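You operate a simulated robot arm through the tools that you are given. There is no shell and no other tool.

You run a simulated two-armed robot. Do the job below in one go: nothing can be reset, and whatever is moved stays where it is left.

## Task
Stop the fan, loosen its yellow knob, tilt the head fully down, tighten the knob and run it on high.
Fine: in that order; push OFF and HIGH once each.

The check looks at the end state, three seconds after you hand in, the way a careful person would. Anything else that was tipped, shoved, dropped, spilled or broken makes it a failure.

## Robot
Two 7-joint arms with two-finger grippers on one trunk that stands fixed in place. Base frame: the origin is at the foot of the trunk, x ahead of it, y to its left, z up. Lengths are in cm, angles in degrees, forces in N, time in s.
The left shoulder is at [6, 12.3, 94.5], the right one opposite. With the tool pointing down near the work surface each hand reaches from about 10 to 72 cm from the base axis, measured 20 degrees to its own side. Payload 1.47 kg a hand.
The tool frame of a hand sits at the grasp point between the pads (the TCP): z along the fingers, y along the line on which they close. The tips reach 1.6 cm beyond it. Largest opening 8.7 cm; the body of the gripper starts 5.5 cm behind the TCP.
Orientation is told as [roll, pitch, yaw] about the base's x, y, z axes, in that order, counted from this pose: with the fingers straight down and closing along the base's y, the tool's x points along the base's -x, its y along +y and its z along -z.

## Interface
- The arms move only by the tool step_arm. It takes "left_series", "right_series" or both (then of equal length, played together; a hand with none holds still); each is a list of rows, each an object (a shift or turn left out is 0, a gripper value left out holds the last) with "xyz": the shift along the tool's x, y, z in units of 25 mm (1.0 is 25 mm), a list of three; "rotation": the turn, a rotation vector about the tool's x, y, z in units of 6 degrees (1.0 is 6 degrees), a list of three; "jaw": the finger opening in cm, from 0 to 8.7. In form: [{"xyz": [dx, dy, dz], "rotation": [rx, ry, rz], "jaw": jaw}, ...]. A call has 1 to 20 rows; each row shifts and turns the commanded pose from where the row before left it, along the tool's axes as they then stand. A call with a number of a shift or a turn outside -1 to 1 is refused whole. Each row takes 0.2 s and may step no farther than 5 cm and 8.6 degrees from the row before; otherwise, or with a gripper value out of range, the whole call is refused. A pose out of reach is approached as far as the arm can. The call stops where the force on the tool passes 40 N (or 10 N more than at its start, if that is more) or the arm is blocked; 0.2 s more then pass. Each finger travels about 15.3 cm/s and halts on what it meets, pressing with about 28 N; the grip force reading is that of the motor and also rises with nothing between the fingers. The clock runs only during rows and for 0.2 s after the last one: add rows that do not move to give the fingers time. It gives the time, the measured TCP pose, the force on the tool (base axes), the opening and the grip force at its end, in the units of the frame above (readings bear some noise), with the torque about the TCP (base axes, N m) and any sound that the robot's microphone picked up, and new pictures: "views" is both (left out), scene, wrist or none (wrist: the cameras of the hands that moved).
- Cameras (640 x 400 px; columns grow to the right, rows downward): "scene" is now at [9.25, 1.39, 151.1]; the picture's right is [0.18, -0.98, 0.00], its down [-0.65, -0.12, -0.75] and it looks along [0.74, 0.13, -0.66] (base axes); focal length 316 px, centre (320, 200). "left" rides on the left gripper at [7.3, -1.2, -9] in its tool frame; the picture's right is [0.16, 0.99, 0.00], its down [-0.72, 0.12, -0.68] and it looks along [-0.67, 0.11, 0.73] (tool axes); focal length 247 px, centre (320, 200). "right" rides on the right gripper at [7.3, 1.2, -9] in its tool frame; the picture's right is [-0.16, 0.99, 0.00], its down [-0.72, -0.12, -0.68] and it looks along [-0.67, -0.11, 0.73] (tool axes); focal length 247 px, centre (320, 200).
- move_column(by): slides the trunk up (or, below 0, down) by that many cm; the arms and the scene camera ride with it, the base frame stays. It gives what a move gives, with no picture.
- pan_tilt(pan, tilt): turns the head with the scene camera to pan (to the left, within 120 degrees either way) and tilt (down, from -29 to 69), counted from straight ahead of the robot. It gives what a move gives, and a new picture of the scene camera.
- locate(camera, pixels): there is no depth. For up to 12 entries [column, row, z] of the newest picture of that camera ("zoom" is the newest enlarged one), the place [x, y] in the base frame at which the ray of that pixel passes the height z, good to about 0.2 cm. The clock stands still meanwhile.
- zoom(camera, box): a new picture of the part [left, top, right, bottom] of that camera's present view, enlarged. The clock stands still meanwhile.
- hand_in(): hands the job in; it is judged then, once.

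Leave the grippers open and the arms clear of the work at the hand-in unless told otherwise.

The tools are called after "Emit:" as a command line: name --argument value ..., lists and objects as JSON in quotes. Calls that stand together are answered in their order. step_arm: Moves the arms, as the interface text tells. Its arguments: {"type":"object","properties":{"left_series":{"type":"array","items":{"type":"object","properties":{"xyz":{"type":"array","items":{"type":"number"}},"rotation":{"type":"array","items":{"type":"number"}},"jaw":{"type":"number"}}}},"right_series":{"type":"array","items":{"type":"object","properties":{"xyz":{"type":"array","items":{"type":"number"}},"rotation":{"type":"array","items":{"type":"number"}},"jaw":{"type":"number"}}}},"views":{"type":"string","enum":["both","scene","wrist","none"]}},"required":[]} The other tools are called the same way: move_column (by) slides the trunk up or down; pan_tilt (pan, tilt) turns the head that bears the scene camera; locate (camera, pixels) gives the place at which the rays of pixels pass given heights; zoom (camera, box) takes an enlarged picture of a part of a camera's view; hand_in () hands the job in.

At the start:

```text
time: 0.0
left_tcp_pos: [56.2, 31.12, 113.84]
left_tool_rot: [0.0, -0.1, 0.0]
left_ft_force: [-0.1, 0.1, -0.2]
left_ft_torque: [0.03, -0.01, -0.01]
left_width: 8.7
left_grasp_force: 0.1
right_tcp_pos: [62.76, -16.29, 115.86]
right_tool_rot: [0.1, 0.0, 0.1]
right_ft_force: [-0.1, -0.5, -0.3]
right_ft_torque: [0.02, -0.02, 0.0]
right_width: 8.69
right_grasp_force: 0.0
trunk travel left (down, up): [-10.0, 13.0]
head pan, tilt: [10.2, 41.4]
```

scene: 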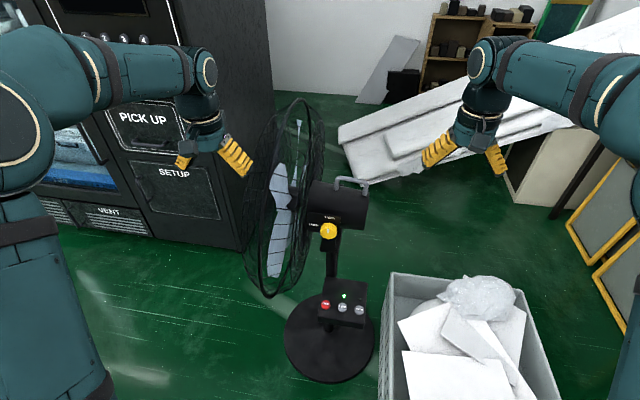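
right: 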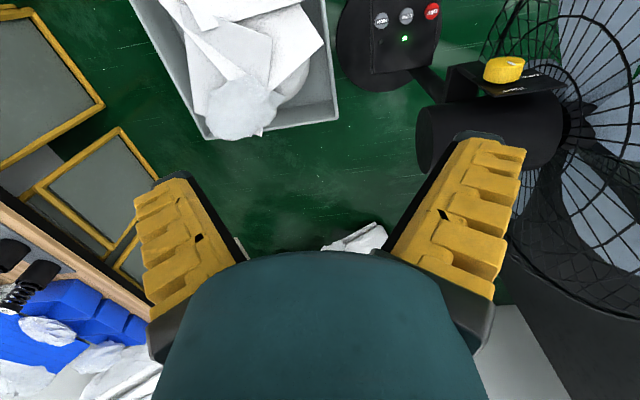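
left: 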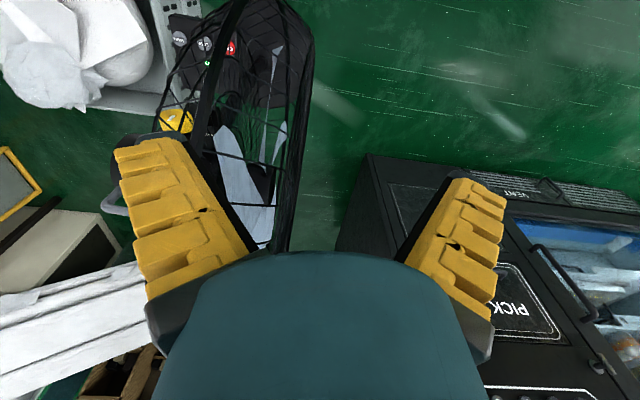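

I see the fan in the scene picture near (310,230), its yellow knob at about (328,231) and a button panel at (343,308). I'll zoom in on both for detail.

Emit:
zoom --camera "scene" --box '[240, 90, 400, 190]'

Emit:
zoom --camera "scene" --box '[280, 170, 400, 245]'

Emit:
zoom --camera "scene" --box '[296, 275, 392, 335]'

Emit:
zoom --camera "right" --box '[320, 0, 640, 200]'

Emit:
zoom --camera "left" --box '[100, 0, 340, 150]'

```text
4.00 times, centred on (320, 140) of scene
```

zoom: 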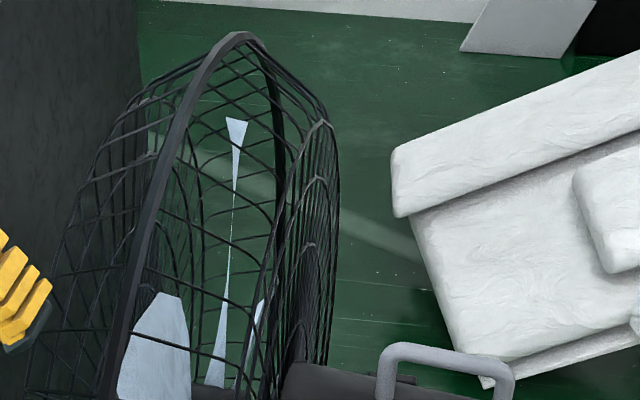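

```text
5.33 times, centred on (340, 208) of scene
```

zoom: 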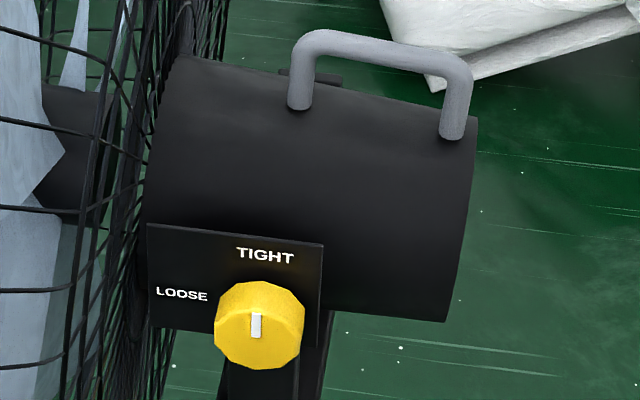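

```text
6.67 times, centred on (344, 305) of scene
```

zoom: 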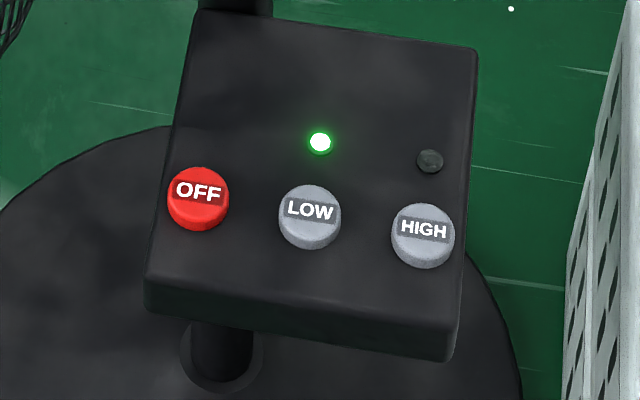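

```text
2.00 times, centred on (480, 100) of right
```

zoom: 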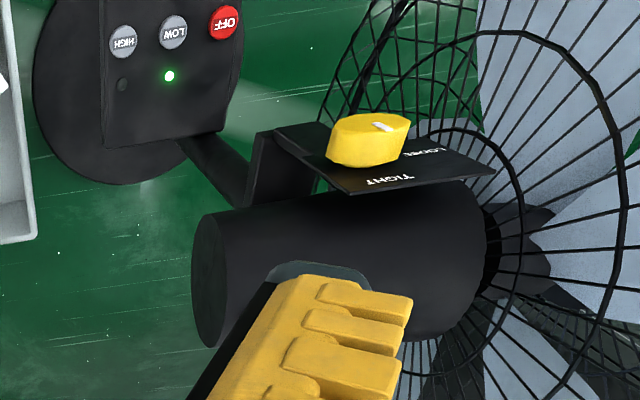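

```text
2.67 times, centred on (220, 75) of left
```

zoom: 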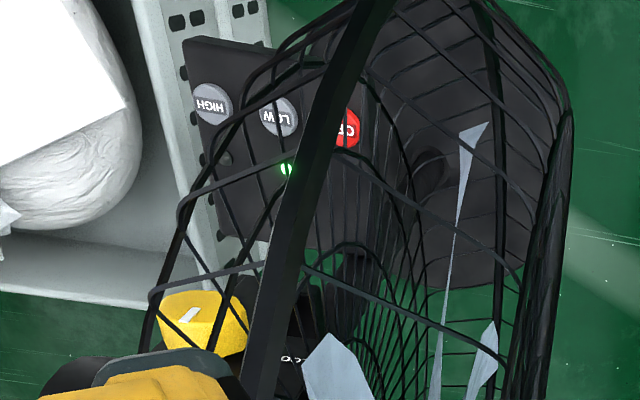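

The fan faces left (+y). The knob's marker points up at TIGHT, with LOOSE to its left. The green lamp is lit beside LOW. To get depths, I'll intersect rays for the same features from both cameras.

Emit:
locate --camera "scene" --pixels '[[328.4, 231, 100], [328.4, 231, 60], [325.7, 304.7, 80], [325.7, 304.7, 40], [359.3, 310.2, 80], [359.3, 310.2, 40], [344, 296.3, 80], [344, 296.3, 40], [330, 375, 0], [330, 375, 40], [366, 182, 100], [366, 182, 60]]'

Emit:
locate --camera "right" --pixels '[[504, 70, 100], [504, 70, 60], [432, 11, 80], [432, 11, 40], [382, 21, 80], [382, 21, 40], [404.5, 38, 80], [404.5, 38, 40]]'

```text
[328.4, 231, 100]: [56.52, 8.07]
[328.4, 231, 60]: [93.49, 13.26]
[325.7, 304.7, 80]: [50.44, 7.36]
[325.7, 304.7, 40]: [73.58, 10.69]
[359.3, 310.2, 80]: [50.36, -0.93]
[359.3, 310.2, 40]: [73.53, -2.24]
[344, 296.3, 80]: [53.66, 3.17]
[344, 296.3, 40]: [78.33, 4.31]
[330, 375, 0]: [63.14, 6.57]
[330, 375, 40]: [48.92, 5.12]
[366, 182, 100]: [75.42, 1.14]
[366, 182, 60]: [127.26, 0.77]
```

```text
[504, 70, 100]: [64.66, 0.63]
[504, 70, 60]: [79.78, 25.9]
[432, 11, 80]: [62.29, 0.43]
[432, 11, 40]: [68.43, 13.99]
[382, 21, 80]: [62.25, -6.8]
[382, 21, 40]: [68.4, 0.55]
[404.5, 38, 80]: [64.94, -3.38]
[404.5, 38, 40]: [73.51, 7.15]
```

The rays agree. The knob is near (70.3, 10.0, 85), OFF near (66.4, 9.7, 52.4) and HIGH near (66.4, -1.9, 52.3), so the panel is horizontal. Next I'll triangulate the label plate corners, the handle and the motor housing to find the knob's axis.

Emit:
zoom --camera "right" --box '[440, 30, 600, 130]'

Emit:
zoom --camera "scene" --box '[296, 205, 360, 245]'

Emit:
locate --camera "scene" --pixels '[[340.6, 215.6, 100], [340.6, 215.6, 80], [307.8, 212, 100], [307.8, 212, 80], [329.7, 217.8, 100], [329.7, 217.8, 80], [314.1, 225, 100], [314.1, 225, 80], [336, 189, 100], [336, 189, 80], [365, 195.5, 100], [365, 195.5, 80]]'

Emit:
locate --camera "right" --pixels '[[496, 96.5, 100], [496, 96.5, 80], [567.5, 86, 100], [567.5, 86, 80], [508.5, 90.5, 100], [508.5, 90.5, 80], [534, 77.5, 100], [534, 77.5, 80]]'

```text
4.00 times, centred on (520, 80) of right
```

zoom: 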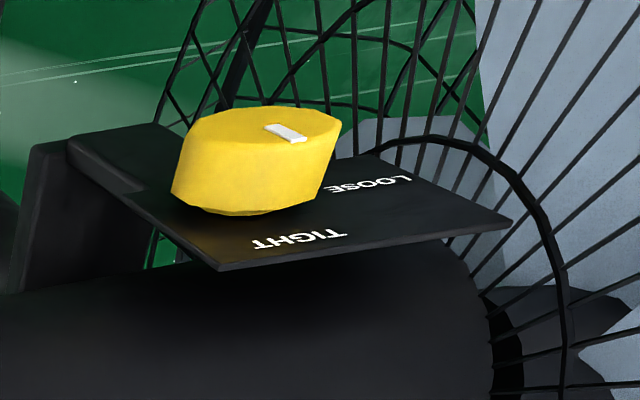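

```text
10.00 times, centred on (328, 225) of scene
```

zoom: 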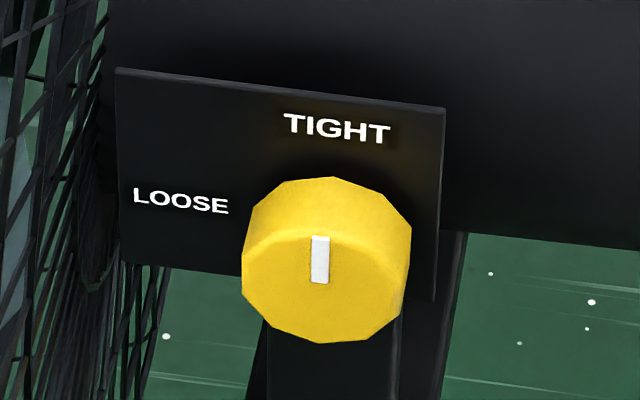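

```text
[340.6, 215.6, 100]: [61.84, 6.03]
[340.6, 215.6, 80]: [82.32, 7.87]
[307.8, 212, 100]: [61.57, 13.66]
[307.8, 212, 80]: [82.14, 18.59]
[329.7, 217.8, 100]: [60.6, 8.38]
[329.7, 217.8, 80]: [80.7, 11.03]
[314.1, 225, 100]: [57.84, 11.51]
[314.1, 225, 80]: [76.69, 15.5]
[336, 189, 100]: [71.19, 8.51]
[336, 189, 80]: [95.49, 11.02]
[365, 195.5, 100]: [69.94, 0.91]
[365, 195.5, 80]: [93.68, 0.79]
```

```text
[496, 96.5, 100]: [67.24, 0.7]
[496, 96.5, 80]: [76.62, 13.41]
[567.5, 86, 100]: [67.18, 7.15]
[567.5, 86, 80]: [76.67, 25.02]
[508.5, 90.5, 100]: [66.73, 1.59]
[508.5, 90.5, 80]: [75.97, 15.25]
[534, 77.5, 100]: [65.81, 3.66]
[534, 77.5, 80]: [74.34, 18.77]
```

The plate is vertical at x≈72, spanning y 7–16 and z 80–90, so the knob's axis runs along x. Next I'll locate the marker on the knob's front face and the handle.

Emit:
locate --camera "scene" --pixels '[[327.9, 230.9, 90], [327.9, 230.9, 80], [328.5, 233.5, 90], [328.5, 233.5, 80], [366, 180, 100], [366, 180, 90], [337, 178, 100], [337, 178, 90]]'

Emit:
locate --camera "right" --pixels '[[511.5, 63.25, 90], [511.5, 63.25, 80]]'

Emit:
pan_tilt --pan 6 --tilt 50

```text
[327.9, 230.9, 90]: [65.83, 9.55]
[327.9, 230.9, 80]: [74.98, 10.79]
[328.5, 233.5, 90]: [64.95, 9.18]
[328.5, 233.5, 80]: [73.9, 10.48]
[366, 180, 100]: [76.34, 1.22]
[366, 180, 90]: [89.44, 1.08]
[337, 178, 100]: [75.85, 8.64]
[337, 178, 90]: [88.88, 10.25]
```

```text
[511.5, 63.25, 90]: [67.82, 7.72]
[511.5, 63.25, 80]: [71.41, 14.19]
```

```text
time: 0.7
left_tcp_pos: [56.34, 31.3, 113.91]
left_tool_rot: [0.0, 0.0, 0.0]
left_ft_force: [-0.4, -0.1, 0.4]
left_ft_torque: [0.05, -0.01, -0.01]
left_width: 8.71
left_grasp_force: 0.0
right_tcp_pos: [62.74, -16.31, 115.82]
right_tool_rot: [0.0, 0.0, 0.0]
right_ft_force: [-0.5, -0.5, -0.7]
right_ft_torque: [-0.02, 0.02, -0.03]
right_width: 8.71
right_grasp_force: 0.1
trunk travel left (down, up): [-10.0, 13.0]
head pan, tilt: [6.0, 50.0]
```

scene: 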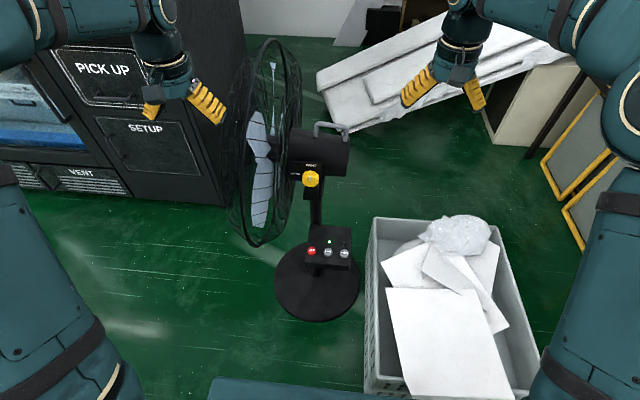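

The marker puts the knob's front face at x≈69.1, with its centre near y=10, z=85. Next I'll zoom in to see how close the guard sits to the knob and buttons.

Emit:
zoom --camera "scene" --box '[216, 30, 376, 130]'

Emit:
zoom --camera "scene" --box '[216, 150, 376, 250]'

Emit:
zoom --camera "scene" --box '[256, 230, 384, 330]'

```text
4.00 times, centred on (296, 80) of scene
```

zoom: 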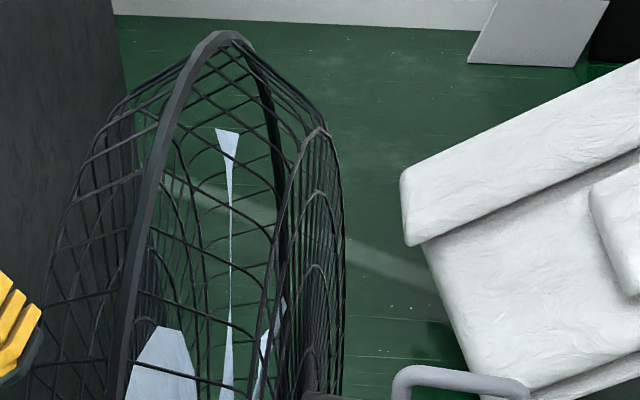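

```text
4.00 times, centred on (296, 200) of scene
```

zoom: 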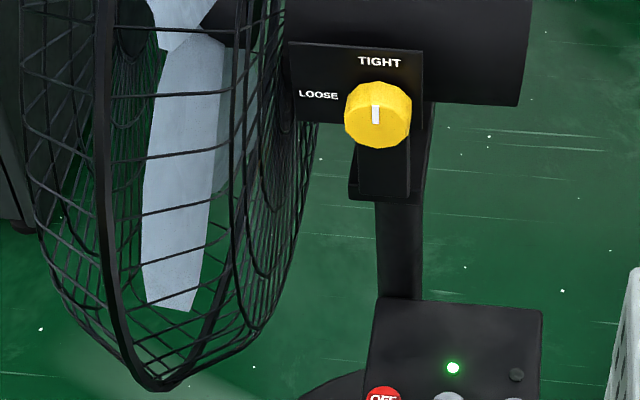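

```text
4.00 times, centred on (320, 280) of scene
```

zoom: 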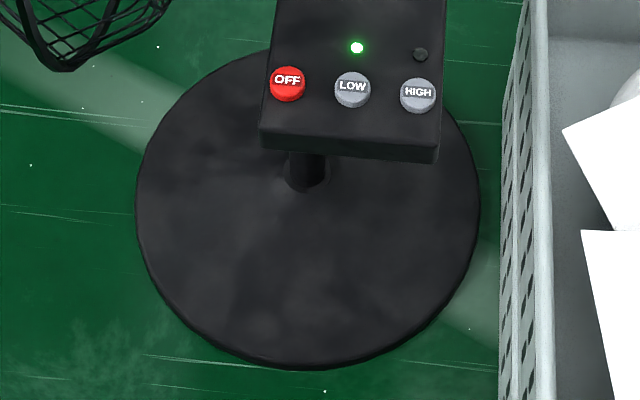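

The guard's rear side looks clear of the knob. Before planning the arm paths, I'll find the bin's height, the lowest point of the guard, and the handle.

Emit:
locate --camera "scene" --pixels '[[374, 217, 40], [374, 217, 0], [255, 247, 60], [255, 247, 70], [317, 130, 100], [317, 130, 90], [347, 128, 100], [347, 128, 90], [470, 218, 40], [470, 218, 60], [272, 40, 110], [272, 40, 100]]'

Emit:
locate --camera "right" --pixels '[[338, 118, 40], [338, 118, 0], [240, 110, 40], [240, 110, 60]]'

Emit:
zoom --camera "right" --box '[120, 0, 440, 200]'

```text
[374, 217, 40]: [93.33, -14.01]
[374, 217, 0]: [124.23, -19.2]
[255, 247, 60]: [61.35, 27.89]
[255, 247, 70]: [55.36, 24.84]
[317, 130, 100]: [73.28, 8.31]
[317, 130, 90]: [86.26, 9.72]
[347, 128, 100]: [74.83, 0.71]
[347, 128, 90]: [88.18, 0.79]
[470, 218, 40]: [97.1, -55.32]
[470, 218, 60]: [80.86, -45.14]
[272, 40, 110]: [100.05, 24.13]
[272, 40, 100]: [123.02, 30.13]
```

```text
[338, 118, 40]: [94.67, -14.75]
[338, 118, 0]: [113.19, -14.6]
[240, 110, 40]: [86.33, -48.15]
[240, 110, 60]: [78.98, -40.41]
```

```text
2.00 times, centred on (280, 100) of right
```

zoom: 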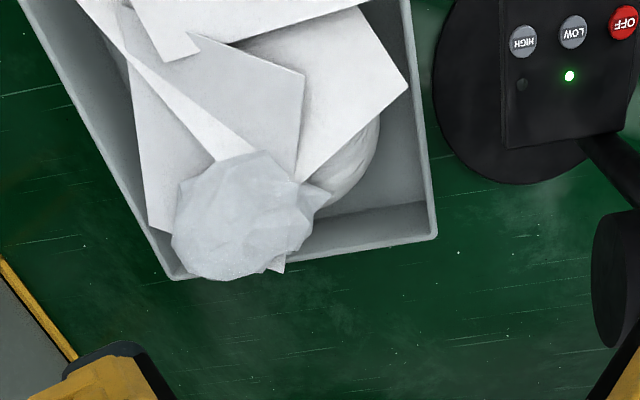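

The bin's top is at about z=36 with the corner near (97, -15), so working above z=55 is clear of it. I'll pull the right hand back and lower it in front of the fan. It will then be pitched to point forward and down.

Emit:
step_arm --right_series '[{"xyz": [1, 1, 0], "jaw": 0}, {"xyz": [1, 1, 0]}, {"xyz": [1, 1, 0]}, {"xyz": [1, 1, 0]}, {"xyz": [1, 1, 0]}, {"xyz": [1, 1, 0]}, {"xyz": [0, 0, 1]}, {"xyz": [0, 0, 1]}, {"xyz": [0, 0, 1]}, {"xyz": [0, 0, 1]}, {"xyz": [0, 0, 1]}, {"xyz": [0, 0, 1]}, {"xyz": [0, 0, 1]}, {"xyz": [0, 0, 1]}, {"xyz": [0, 0, 1]}, {"xyz": [0, 0, 1]}, {"xyz": [0, 0, 1]}, {"xyz": [0, 0, 1]}]' --views "none"

Emit:
step_arm --right_series '[{"rotation": [0, -1, 0]}, {"rotation": [0, -1, 0]}, {"rotation": [0, -1, 0]}, {"rotation": [0, -1, 0]}, {"rotation": [0, -1, 0]}, {"rotation": [0, -1, 0]}, {"rotation": [0, -1, 0]}, {"rotation": [0, -0.5, 0]}]' --views "both"

```text
time: 4.5
left_tcp_pos: [56.27, 31.17, 113.77]
left_tool_rot: [-0.1, 0.0, 0.0]
left_ft_force: [-0.3, 0.2, 0.9]
left_ft_torque: [0.01, 0.02, 0.01]
left_width: 8.71
left_grasp_force: 0.2
right_tcp_pos: [47.8, -1.12, 85.88]
right_tool_rot: [0.1, 0.0, 0.0]
right_ft_force: [0.2, 0.3, 0.5]
right_ft_torque: [-0.02, 0.01, -0.02]
right_width: 0.0
right_grasp_force: 28.3
trunk travel left (down, up): [-10.0, 13.0]
head pan, tilt: [6.0, 50.0]
```

```text
time: 6.3
left_tcp_pos: [56.27, 31.16, 113.84]
left_tool_rot: [0.0, 0.0, 0.0]
left_ft_force: [0.9, 0.3, 0.6]
left_ft_torque: [0.01, 0.03, -0.01]
left_width: 8.69
left_grasp_force: 0.0
right_tcp_pos: [47.66, -1.19, 85.92]
right_tool_rot: [0.0, -45.1, -0.1]
right_ft_force: [1.0, 0.6, -0.6]
right_ft_torque: [0.0, 0.0, -0.01]
right_width: 0.0
right_grasp_force: 27.5
trunk travel left (down, up): [-10.0, 13.0]
head pan, tilt: [6.0, 50.0]
```

scene: 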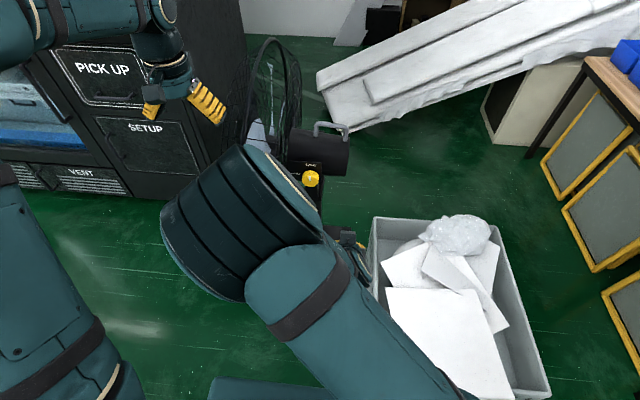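
right: 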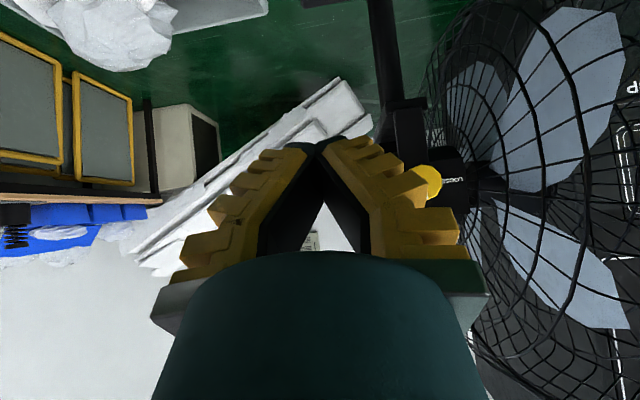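

The closed right hand now points 45° down in front of the fan. I'll move it forward and down to about (57.7, 9.7, 62), just in front of OFF, and check with the wrist camera.

Emit:
step_arm --right_series '[{"xyz": [0.33, 0.363, 0.8]}, {"xyz": [0.33, 0.363, 0.8]}, {"xyz": [0.33, 0.363, 0.8]}, {"xyz": [0.33, 0.363, 0.8]}, {"xyz": [0.33, 0.363, 0.8]}, {"xyz": [0.33, 0.363, 0.8]}, {"xyz": [0.33, 0.363, 0.8]}, {"xyz": [0.33, 0.363, 0.8]}, {"xyz": [0.33, 0.363, 0.8]}, {"xyz": [0.33, 0.363, 0.8]}, {"xyz": [0.33, 0.363, 0.8]}, {"xyz": [0.33, 0.363, 0.8]}]' --views "both"

```text
time: 8.9
left_tcp_pos: [56.35, 31.18, 113.91]
left_tool_rot: [0.0, 0.0, -0.1]
left_ft_force: [0.0, -0.1, -0.7]
left_ft_torque: [0.03, -0.01, 0.0]
left_width: 8.73
left_grasp_force: 0.0
right_tcp_pos: [57.67, 9.62, 61.82]
right_tool_rot: [0.0, -45.0, 0.1]
right_ft_force: [-0.3, 0.0, 0.3]
right_ft_torque: [0.0, 0.03, 0.0]
right_width: 0.0
right_grasp_force: 27.7
trunk travel left (down, up): [-10.0, 13.0]
head pan, tilt: [6.0, 50.0]
```

scene: 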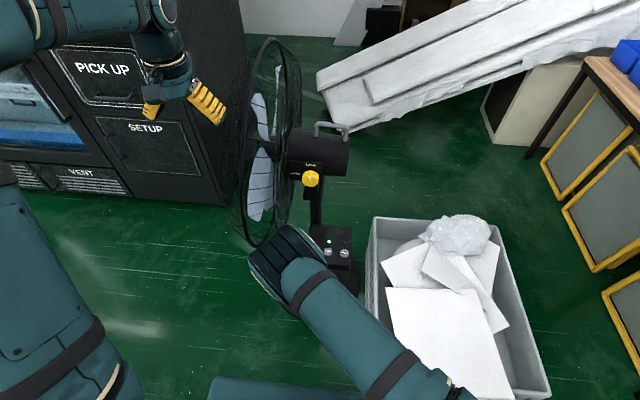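
right: 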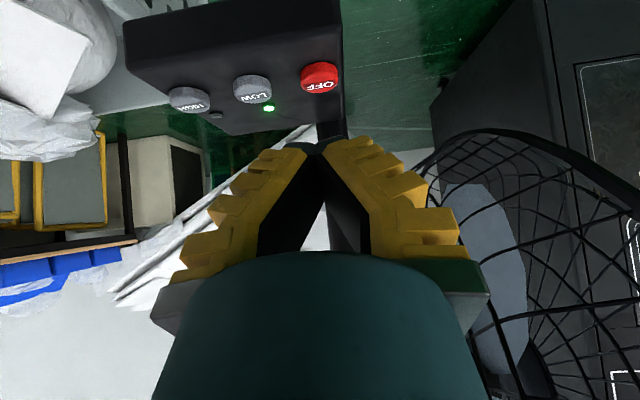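

The wrist camera shows OFF in red at about (320, 78), with LOW and HIGH to its left. I'll check the button positions from this view.

Emit:
locate --camera "right" --pixels '[[322, 86, 53], [322, 86, 52], [254, 96, 53], [190, 103, 53], [269, 108, 52], [322, 73, 51]]'

Emit:
zoom --camera "right" --box '[120, 0, 440, 200]'

```text
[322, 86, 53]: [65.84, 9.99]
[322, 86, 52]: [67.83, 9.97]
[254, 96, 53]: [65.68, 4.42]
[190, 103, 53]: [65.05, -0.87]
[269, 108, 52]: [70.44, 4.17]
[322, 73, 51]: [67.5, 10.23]
```

```text
2.00 times, centred on (280, 100) of right
```

zoom: 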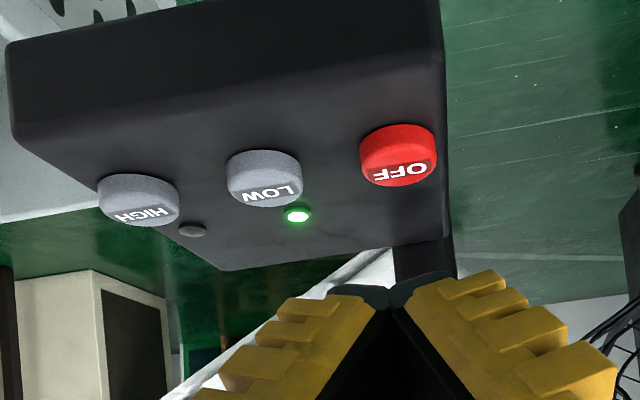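

OFF's top is near (66.2, 9.9, 53), which matches. I'll hover the closed fingertips above OFF with the TCP at about (66.3, 9.85, 58).

Emit:
step_arm --right_series '[{"xyz": [-0.345, 0.023, 0.88]}, {"xyz": [-0.345, 0.023, 0.88]}, {"xyz": [-0.345, 0.023, 0.88]}, {"xyz": [-0.345, 0.023, 0.88]}, {}]' --views "both"

Emit:
zoom --camera "right" --box '[220, 0, 460, 150]'

```text
time: 10.1
left_tcp_pos: [56.32, 31.03, 113.81]
left_tool_rot: [0.0, 0.1, 0.0]
left_ft_force: [0.1, 1.0, -0.9]
left_ft_torque: [0.02, -0.01, -0.01]
left_width: 8.71
left_grasp_force: 0.0
right_tcp_pos: [66.49, 9.81, 58.3]
right_tool_rot: [0.0, -45.0, 0.1]
right_ft_force: [0.4, -0.2, 0.6]
right_ft_torque: [0.04, 0.02, -0.02]
right_width: 0.0
right_grasp_force: 28.0
trunk travel left (down, up): [-10.0, 13.0]
head pan, tilt: [6.0, 50.0]
```

scene: 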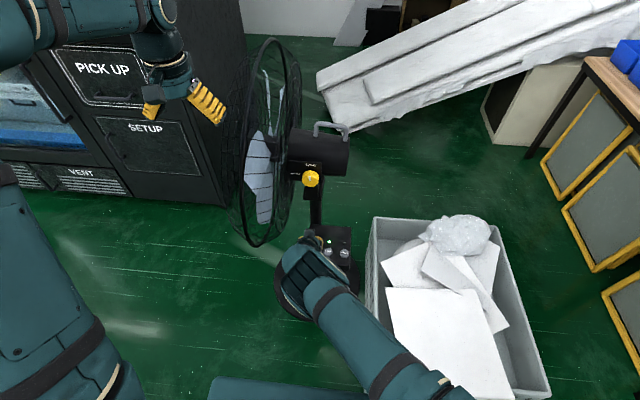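
right: 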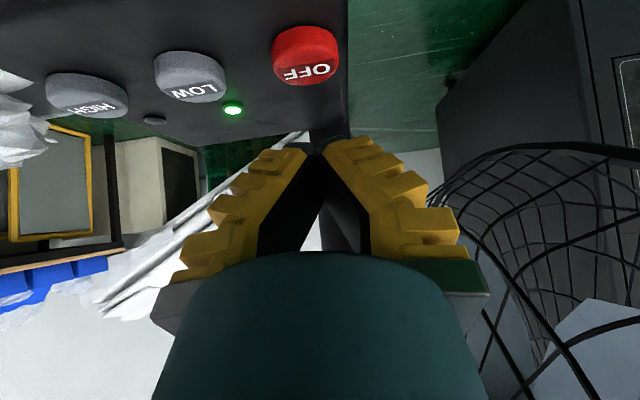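

```text
2.67 times, centred on (340, 75) of right
```

zoom: 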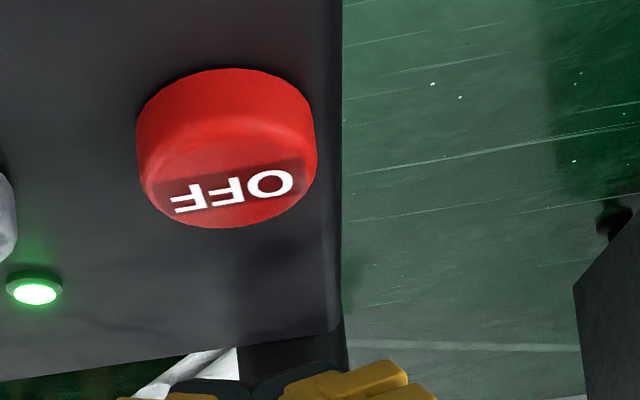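

The tip is right over OFF. I'll descend straight down in small steps, watching force and sound.

Emit:
step_arm --right_series '[{"xyz": [0.085, 0, 0.085]}, {"xyz": [0.085, 0, 0.085]}, {"xyz": [0.085, 0, 0.085]}, {"xyz": [0.085, 0, 0.085]}, {"xyz": [0.085, 0, 0.085]}, {"xyz": [0.085, 0, 0.085]}]' --views "wrist"

```text
time: 11.5
left_tcp_pos: [56.36, 31.1, 113.76]
left_tool_rot: [-0.1, 0.0, 0.0]
left_ft_force: [0.0, 0.8, -0.6]
left_ft_torque: [-0.03, 0.03, 0.02]
left_width: 8.68
left_grasp_force: 0.1
right_tcp_pos: [66.39, 9.95, 56.49]
right_tool_rot: [0.0, -45.0, 0.0]
right_ft_force: [-0.6, 0.0, -0.1]
right_ft_torque: [0.02, 0.01, -0.02]
right_width: 0.0
right_grasp_force: 28.2
trunk travel left (down, up): [-10.0, 13.0]
head pan, tilt: [6.0, 50.0]
```

right: 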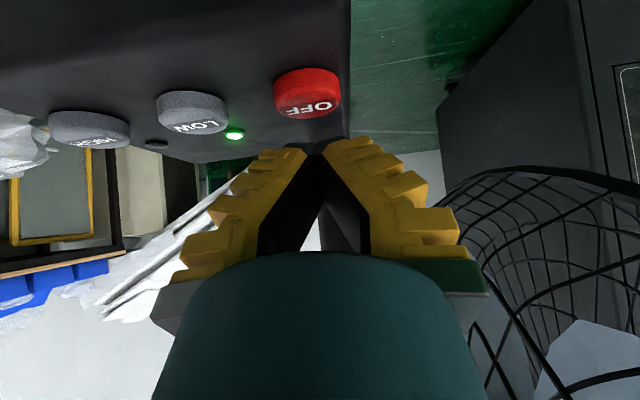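

There's no contact yet. I'll continue down in finer steps.

Emit:
step_arm --right_series '[{"xyz": [0.057, 0, 0.057]}, {"xyz": [0.057, 0, 0.057]}, {"xyz": [0.057, 0, 0.057]}, {"xyz": [0.057, 0, 0.057]}, {"xyz": [0.057, 0, 0.057]}]' --views "wrist"

```text
time: 12.7
left_tcp_pos: [56.25, 31.23, 113.82]
left_tool_rot: [0.0, 0.1, 0.0]
left_ft_force: [0.1, 0.0, -0.3]
left_ft_torque: [0.0, -0.01, 0.0]
left_width: 8.72
left_grasp_force: 0.1
right_tcp_pos: [66.41, 9.87, 55.46]
right_tool_rot: [0.0, -45.1, 0.1]
right_ft_force: [0.4, 0.3, 0.5]
right_ft_torque: [-0.02, 0.04, 0.04]
right_width: 0.0
right_grasp_force: 28.6
trunk travel left (down, up): [-10.0, 13.0]
head pan, tilt: [6.0, 50.0]
```

right: 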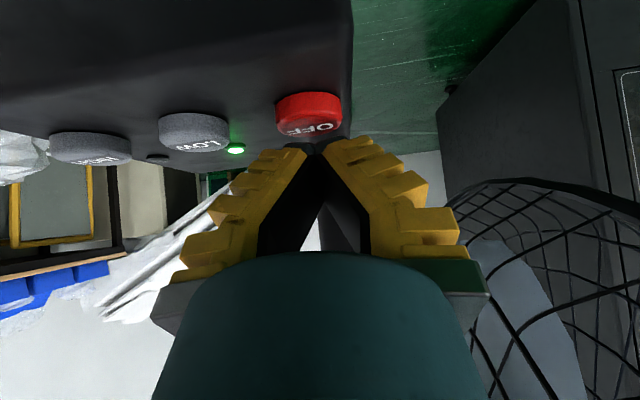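

The tip is just about at the button's cap. I'll keep going with 1.2 mm steps.

Emit:
step_arm --right_series '[{"xyz": [0.035, 0, 0.035]}, {"xyz": [0.035, 0, 0.035]}, {"xyz": [0.035, 0, 0.035]}, {"xyz": [0.035, 0, 0.035]}]' --views "wrist"

```text
time: 13.7
left_tcp_pos: [56.34, 31.09, 113.87]
left_tool_rot: [-0.1, 0.0, 0.1]
left_ft_force: [0.0, 0.2, -0.4]
left_ft_torque: [0.02, 0.02, 0.0]
left_width: 8.7
left_grasp_force: 0.1
right_tcp_pos: [66.27, 10.0, 54.76]
right_tool_rot: [0.0, -44.9, 0.1]
right_ft_force: [0.0, 0.9, 0.1]
right_ft_torque: [0.0, -0.03, -0.02]
right_width: 0.0
right_grasp_force: 28.0
trunk travel left (down, up): [-10.0, 13.0]
head pan, tilt: [6.0, 50.0]
```

right: 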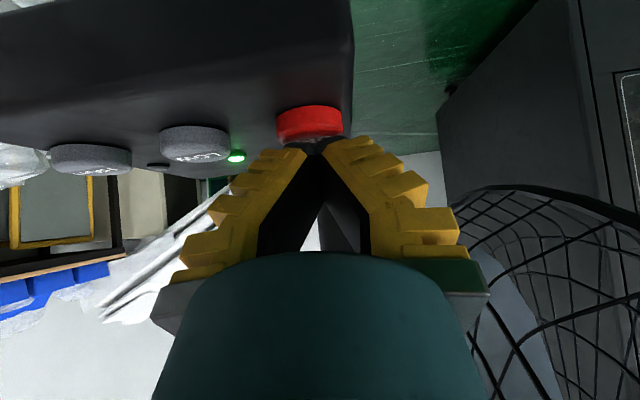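

There's still no force at z=54.8. I'll continue with the same small steps.

Emit:
step_arm --right_series '[{"xyz": [0.035, 0, 0.035]}, {"xyz": [0.035, 0, 0.035]}, {"xyz": [0.035, 0, 0.035]}, {"xyz": [0.035, 0, 0.035]}]' --views "wrist"

```text
time: 14.7
left_tcp_pos: [56.33, 31.19, 113.83]
left_tool_rot: [0.0, 0.0, 0.0]
left_ft_force: [-0.2, 0.1, -0.1]
left_ft_torque: [0.02, -0.03, 0.0]
left_width: 8.73
left_grasp_force: 0.0
right_tcp_pos: [66.46, 9.91, 54.37]
right_tool_rot: [0.0, -44.9, -0.1]
right_ft_force: [0.7, 0.9, 0.9]
right_ft_torque: [-0.01, -0.02, -0.01]
right_width: 0.59
right_grasp_force: 27.9
trunk travel left (down, up): [-10.0, 13.0]
head pan, tilt: [6.0, 50.0]
```

right: 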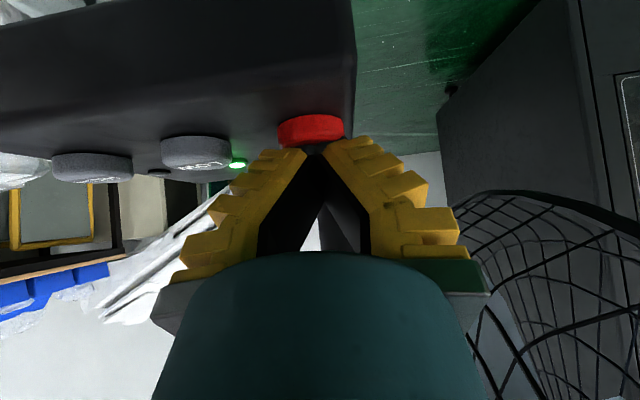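

The opening now reads 0.59 and z lags slightly, so the tips are touching the cap. I'll press on a little.

Emit:
step_arm --right_series '[{"xyz": [0.035, 0, 0.035]}, {"xyz": [0.035, 0, 0.035]}, {"xyz": [0.035, 0, 0.035]}]' --views "wrist"

Emit:
zoom --camera "right" --box '[220, 90, 380, 190]'

```text
time: 15.5
left_tcp_pos: [56.22, 31.17, 113.81]
left_tool_rot: [0.0, 0.0, 0.0]
left_ft_force: [1.3, -0.5, -0.2]
left_ft_torque: [0.02, -0.01, 0.01]
left_width: 8.72
left_grasp_force: 0.1
right_tcp_pos: [66.32, 9.94, 54.34]
right_tool_rot: [0.1, -45.0, 0.1]
right_ft_force: [-0.6, -1.0, 0.9]
right_ft_torque: [-0.01, 0.03, -0.04]
right_width: 0.58
right_grasp_force: 28.1
right hand out of reach, approached as far as the arm can: row 3
trunk travel left (down, up): [-10.0, 13.0]
head pan, tilt: [6.0, 50.0]
```

right: 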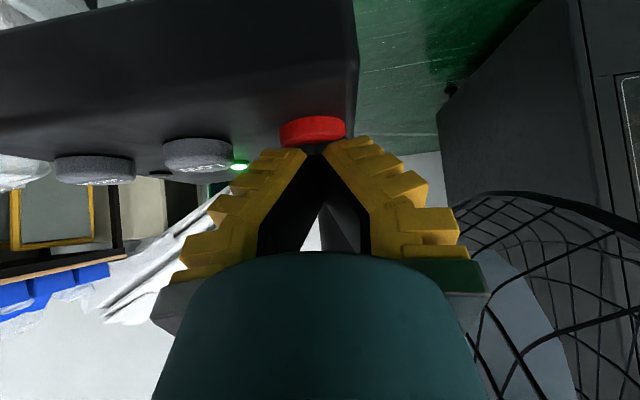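

```text
4.00 times, centred on (300, 140) of right
```

zoom: 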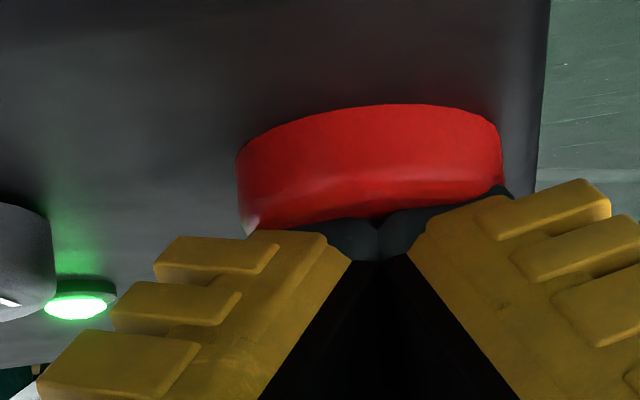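

The arm is at its reach limit just as it touches the cap, and nothing has clicked. I'll lift the hand off about 11 cm, slide the trunk down for more reach, and try again.

Emit:
step_arm --right_series '[{"xyz": [-0.6, 0, -0.6]}, {"xyz": [-0.6, 0, -0.6]}, {"xyz": [-0.6, 0, -0.6]}, {"xyz": [-0.6, 0, -0.6]}, {"xyz": [-0.6, 0, -0.6]}]' --views "both"

```text
time: 16.7
left_tcp_pos: [56.23, 31.29, 113.84]
left_tool_rot: [0.0, 0.0, 0.0]
left_ft_force: [-0.5, -0.6, -0.4]
left_ft_torque: [0.0, 0.01, 0.0]
left_width: 8.7
left_grasp_force: 0.1
right_tcp_pos: [66.13, 9.78, 64.94]
right_tool_rot: [0.0, -45.0, 0.1]
right_ft_force: [0.5, -0.2, 0.8]
right_ft_torque: [0.01, 0.01, -0.01]
right_width: 0.0
right_grasp_force: 27.7
trunk travel left (down, up): [-10.0, 13.0]
head pan, tilt: [6.0, 50.0]
```

scene: 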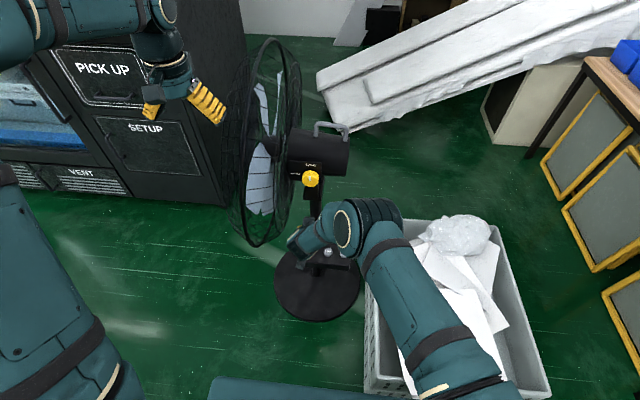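
right: 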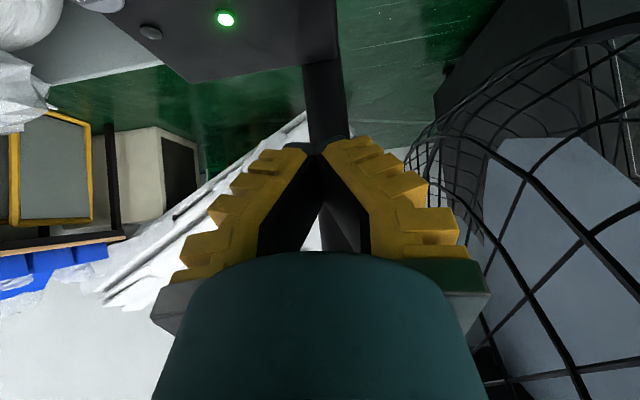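

The LED is still green on LOW, so no press registered. The hand is 11 cm up now, so I'll lower the trunk 7 cm, leaving the tip still above the cap.

Emit:
move_column --by -7

Emit:
step_arm --right_series '[{}]' --views "both"

```text
time: 17.8
left_tcp_pos: [56.2, 31.17, 106.88]
left_tool_rot: [0.0, 0.0, 0.0]
left_ft_force: [-0.1, -0.1, -0.5]
left_ft_torque: [0.0, -0.02, 0.04]
left_width: 8.7
left_grasp_force: 0.1
right_tcp_pos: [66.04, 9.9, 57.97]
right_tool_rot: [0.1, -45.0, 0.0]
right_ft_force: [-0.6, -0.7, -0.4]
right_ft_torque: [0.0, 0.04, -0.02]
right_width: 0.0
right_grasp_force: 27.7
trunk travel left (down, up): [-3.0, 20.0]
head pan, tilt: [6.0, 50.0]
```

```text
time: 18.2
left_tcp_pos: [56.38, 31.03, 106.92]
left_tool_rot: [0.0, 0.0, 0.1]
left_ft_force: [-0.4, 1.1, 0.9]
left_ft_torque: [0.02, -0.02, 0.0]
left_width: 8.71
left_grasp_force: 0.1
right_tcp_pos: [66.13, 9.93, 57.83]
right_tool_rot: [-0.1, -45.0, 0.0]
right_ft_force: [-0.1, 0.0, -0.2]
right_ft_torque: [0.01, 0.04, 0.01]
right_width: 0.01
right_grasp_force: 27.6
trunk travel left (down, up): [-3.0, 20.0]
head pan, tilt: [6.0, 50.0]
```

scene: 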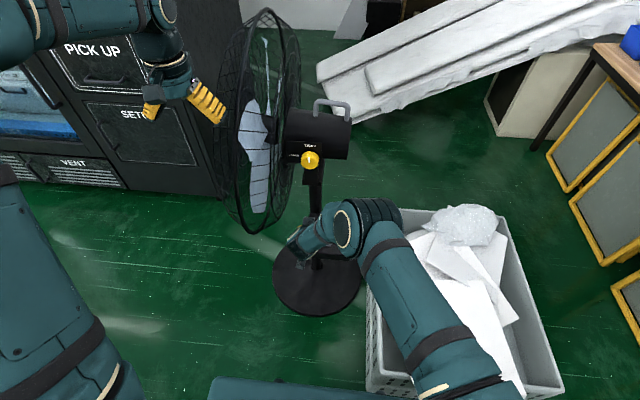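
right: 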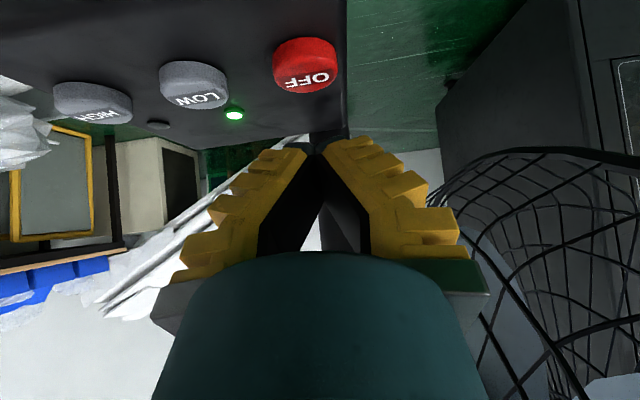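

The trunk is down and the tip is about 2.5 cm above OFF. I'll descend again to just above contact.

Emit:
step_arm --right_series '[{"xyz": [0.1, 0, 0.1]}, {"xyz": [0.1, 0, 0.1]}, {"xyz": [0.1, 0, 0.1]}, {"xyz": [0.1, 0, 0.1]}, {"xyz": [0.1, 0, 0.1]}, {"xyz": [0.1, 0, 0.1]}, {"xyz": [0.1, 0, 0.1]}, {"xyz": [0.1, 0, 0.1]}]' --views "wrist"

Emit:
step_arm --right_series '[{"xyz": [0.035, 0, 0.035]}, {"xyz": [0.035, 0, 0.035]}, {"xyz": [0.035, 0, 0.035]}, {"xyz": [0.035, 0, 0.035]}, {"xyz": [0.035, 0, 0.035]}]' --views "wrist"

```text
time: 20.0
left_tcp_pos: [56.41, 31.15, 106.92]
left_tool_rot: [0.0, 0.0, 0.1]
left_ft_force: [0.1, 0.2, 0.4]
left_ft_torque: [-0.03, -0.01, 0.03]
left_width: 8.68
left_grasp_force: 0.1
right_tcp_pos: [66.22, 9.93, 55.02]
right_tool_rot: [-0.1, -45.0, 0.0]
right_ft_force: [0.9, -0.3, -0.5]
right_ft_torque: [0.0, 0.0, 0.02]
right_width: 0.0
right_grasp_force: 27.8
trunk travel left (down, up): [-3.0, 20.0]
head pan, tilt: [6.0, 50.0]
```

right: 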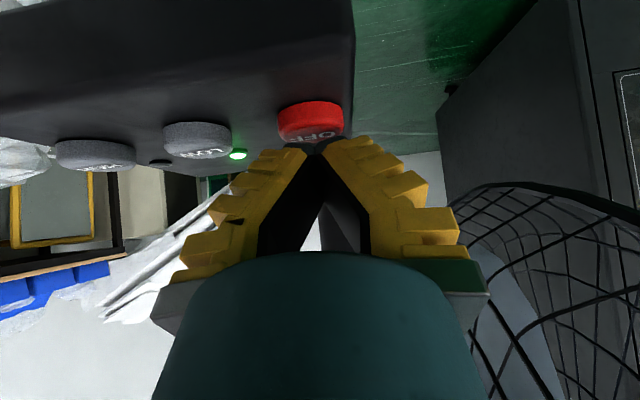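

```text
time: 21.2
left_tcp_pos: [56.26, 31.11, 106.74]
left_tool_rot: [0.0, -0.1, 0.0]
left_ft_force: [1.2, -0.2, 0.2]
left_ft_torque: [0.01, -0.03, 0.02]
left_width: 8.72
left_grasp_force: 0.0
right_tcp_pos: [66.2, 9.89, 54.38]
right_tool_rot: [0.0, -45.0, -0.1]
right_ft_force: [0.4, -0.5, -1.0]
right_ft_torque: [0.04, -0.01, 0.01]
right_width: 0.01
right_grasp_force: 27.7
trunk travel left (down, up): [-3.0, 20.0]
head pan, tilt: [6.0, 50.0]
```

right: 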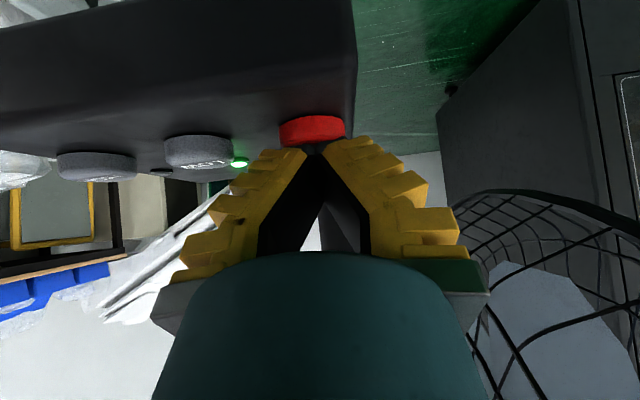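

The arm is tracking properly now at z=54.4 with no contact. I'll continue down.

Emit:
step_arm --right_series '[{"xyz": [0.035, 0, 0.035]}, {"xyz": [0.035, 0, 0.035]}, {"xyz": [0.035, 0, 0.035]}, {"xyz": [0.035, 0, 0.035]}]' --views "wrist"

```text
time: 22.2
left_tcp_pos: [56.29, 31.16, 106.95]
left_tool_rot: [0.0, 0.0, 0.0]
left_ft_force: [0.5, -0.6, -0.3]
left_ft_torque: [-0.02, 0.0, 0.0]
left_width: 8.71
left_grasp_force: 0.1
right_tcp_pos: [66.06, 9.96, 54.07]
right_tool_rot: [0.0, -45.1, 0.0]
right_ft_force: [1.1, -0.8, 3.9]
right_ft_torque: [0.0, -0.02, 0.0]
right_width: 0.6
right_grasp_force: 28.1
trunk travel left (down, up): [-3.0, 20.0]
head pan, tilt: [6.0, 50.0]
heard: click
```

right: 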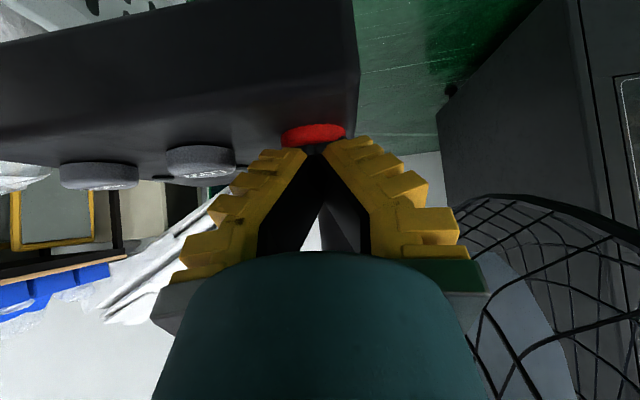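

I heard the click and the green lamp is out, so OFF was pressed once. I'll lift straight off, then back away and up to knob height.

Emit:
step_arm --right_series '[{"xyz": [-0.4, 0, -0.4]}, {"xyz": [-0.5, 0, -0.5]}, {"xyz": [-0.5, 0, -0.5]}, {"xyz": [0, 0, -1]}, {"xyz": [0, 0, -1]}, {"xyz": [0, 0, -1]}, {"xyz": [0, 0, -1]}, {"xyz": [0, 0, -1]}, {"xyz": [0, 0, -1]}, {"xyz": [0, 0, -1]}, {"xyz": [0, 0, -1]}]' --views "both"

```text
time: 24.6
left_tcp_pos: [56.28, 31.24, 106.84]
left_tool_rot: [0.0, 0.0, 0.1]
left_ft_force: [-0.7, 0.4, 0.1]
left_ft_torque: [-0.02, 0.01, -0.05]
left_width: 8.69
left_grasp_force: 0.0
right_tcp_pos: [52.14, 10.05, 73.05]
right_tool_rot: [0.0, -45.0, 0.0]
right_ft_force: [0.3, -0.4, -0.1]
right_ft_torque: [0.0, -0.01, -0.01]
right_width: 0.0
right_grasp_force: 28.6
trunk travel left (down, up): [-3.0, 20.0]
head pan, tilt: [6.0, 50.0]
```

scene: 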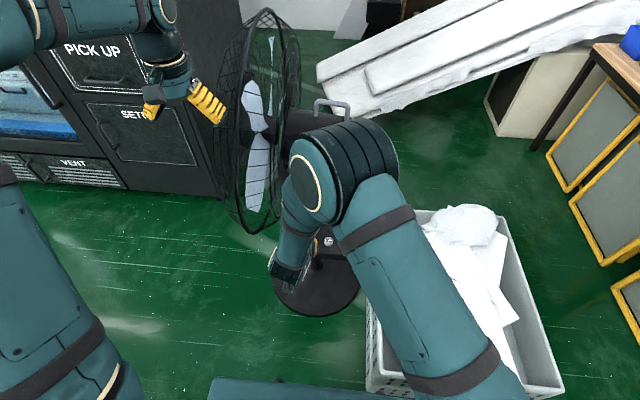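
right: 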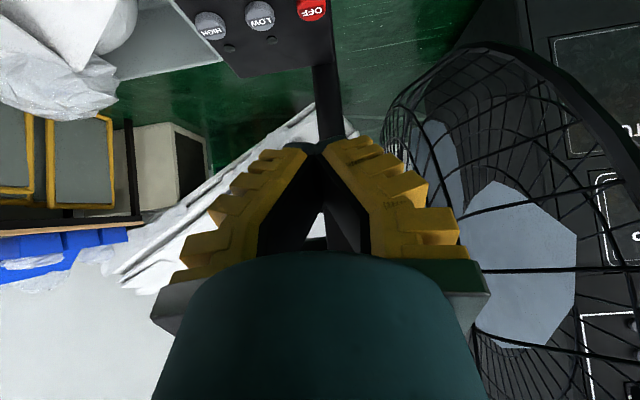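

OFF worked and both lamps are dark. I'll raise the right hand 12 cm and pitch it to horizontal, facing the knob, with the jaw opened to 7.

Emit:
step_arm --right_series '[{"xyz": [-0.678, 0, -0.678]}, {"xyz": [-0.678, 0, -0.678]}, {"xyz": [-0.678, 0, -0.678]}, {"xyz": [-0.678, 0, -0.678]}, {"xyz": [-0.678, 0, -0.678]}, {"rotation": [0, -1, 0], "jaw": 7}, {"rotation": [0, -1, 0]}, {"rotation": [0, -1, 0]}, {"rotation": [0, -1, 0]}, {"rotation": [0, -1, 0]}, {"rotation": [0, -1, 0]}, {"rotation": [0, -1, 0]}, {"rotation": [0, -0.5, 0]}]' --views "both"

```text
time: 27.4
left_tcp_pos: [56.34, 31.11, 106.86]
left_tool_rot: [0.0, 0.0, 0.0]
left_ft_force: [-0.4, -0.4, -0.7]
left_ft_torque: [0.04, -0.04, 0.01]
left_width: 8.69
left_grasp_force: 0.0
right_tcp_pos: [51.94, 9.94, 85.15]
right_tool_rot: [177.9, -89.9, -177.9]
right_ft_force: [0.1, -1.0, 0.6]
right_ft_torque: [0.02, 0.0, -0.02]
right_width: 7.36
right_grasp_force: 2.4
trunk travel left (down, up): [-3.0, 20.0]
head pan, tilt: [6.0, 50.0]
```

scene: 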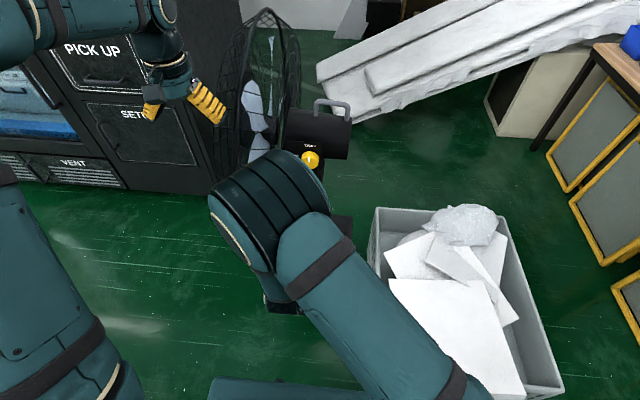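
right: 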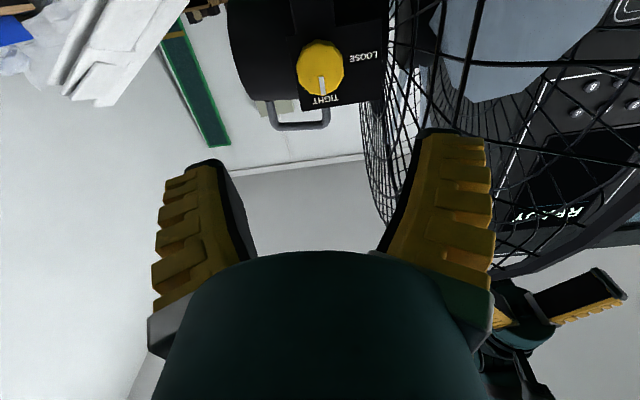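

The hand now looks straight at the knob, whose face is at about (319, 67) with the marker at TIGHT. I'll zoom in to get its exact centre.

Emit:
zoom --camera "right" --box '[240, 10, 400, 110]'

Emit:
locate --camera "right" --pixels '[[319, 66, 84], [319, 66, 85], [319, 68, 84], [319, 68, 85], [321, 90, 86], [321, 90, 87]]'

```text
4.00 times, centred on (320, 60) of right
```

zoom: 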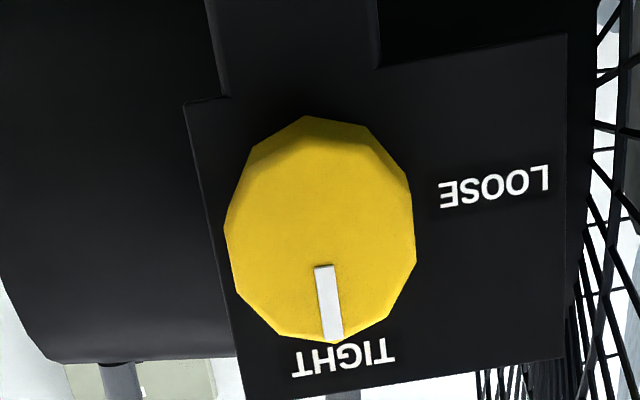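

```text
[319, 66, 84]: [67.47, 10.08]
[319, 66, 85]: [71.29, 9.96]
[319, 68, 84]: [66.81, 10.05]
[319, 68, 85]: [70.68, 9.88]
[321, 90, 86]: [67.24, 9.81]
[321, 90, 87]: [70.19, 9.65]
```

The knob's centre works out to about y=9.9, z=84.8, and it is 4.6 cm across. I'll advance along the axis to x≈66 and check alignment before straddling it.

Emit:
step_arm --right_series '[{"xyz": [0.023, 0, 0.94]}, {"xyz": [0.023, 0, 0.94]}, {"xyz": [0.023, 0, 0.94]}, {"xyz": [0.023, 0, 0.94]}, {"xyz": [0.023, 0, 0.94]}, {"xyz": [0.023, 0, 0.94]}]' --views "both"

```text
time: 28.8
left_tcp_pos: [56.36, 31.09, 106.78]
left_tool_rot: [0.0, 0.0, -0.1]
left_ft_force: [-0.1, -0.4, -0.8]
left_ft_torque: [-0.05, 0.0, -0.04]
left_width: 8.69
left_grasp_force: 0.0
right_tcp_pos: [65.92, 9.87, 84.69]
right_tool_rot: [31.9, -90.0, -31.9]
right_ft_force: [-0.1, -1.0, -1.3]
right_ft_torque: [-0.02, 0.01, 0.01]
right_width: 7.34
right_grasp_force: 1.8
trunk travel left (down, up): [-3.0, 20.0]
head pan, tilt: [6.0, 50.0]
```

scene: 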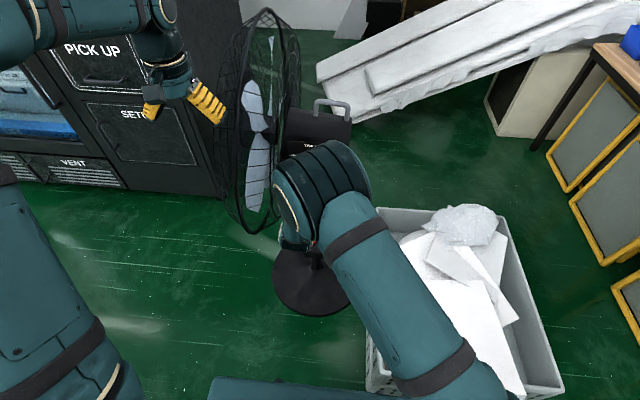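
right: 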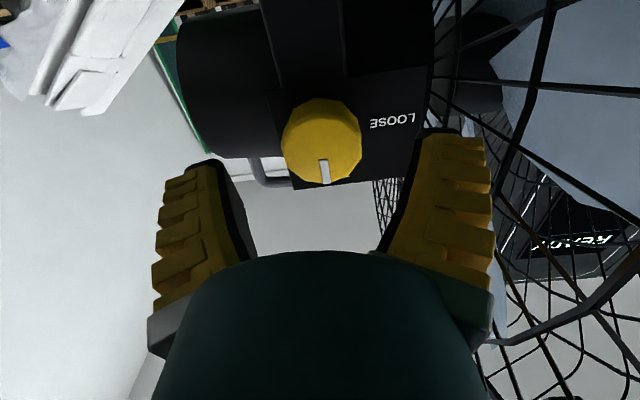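

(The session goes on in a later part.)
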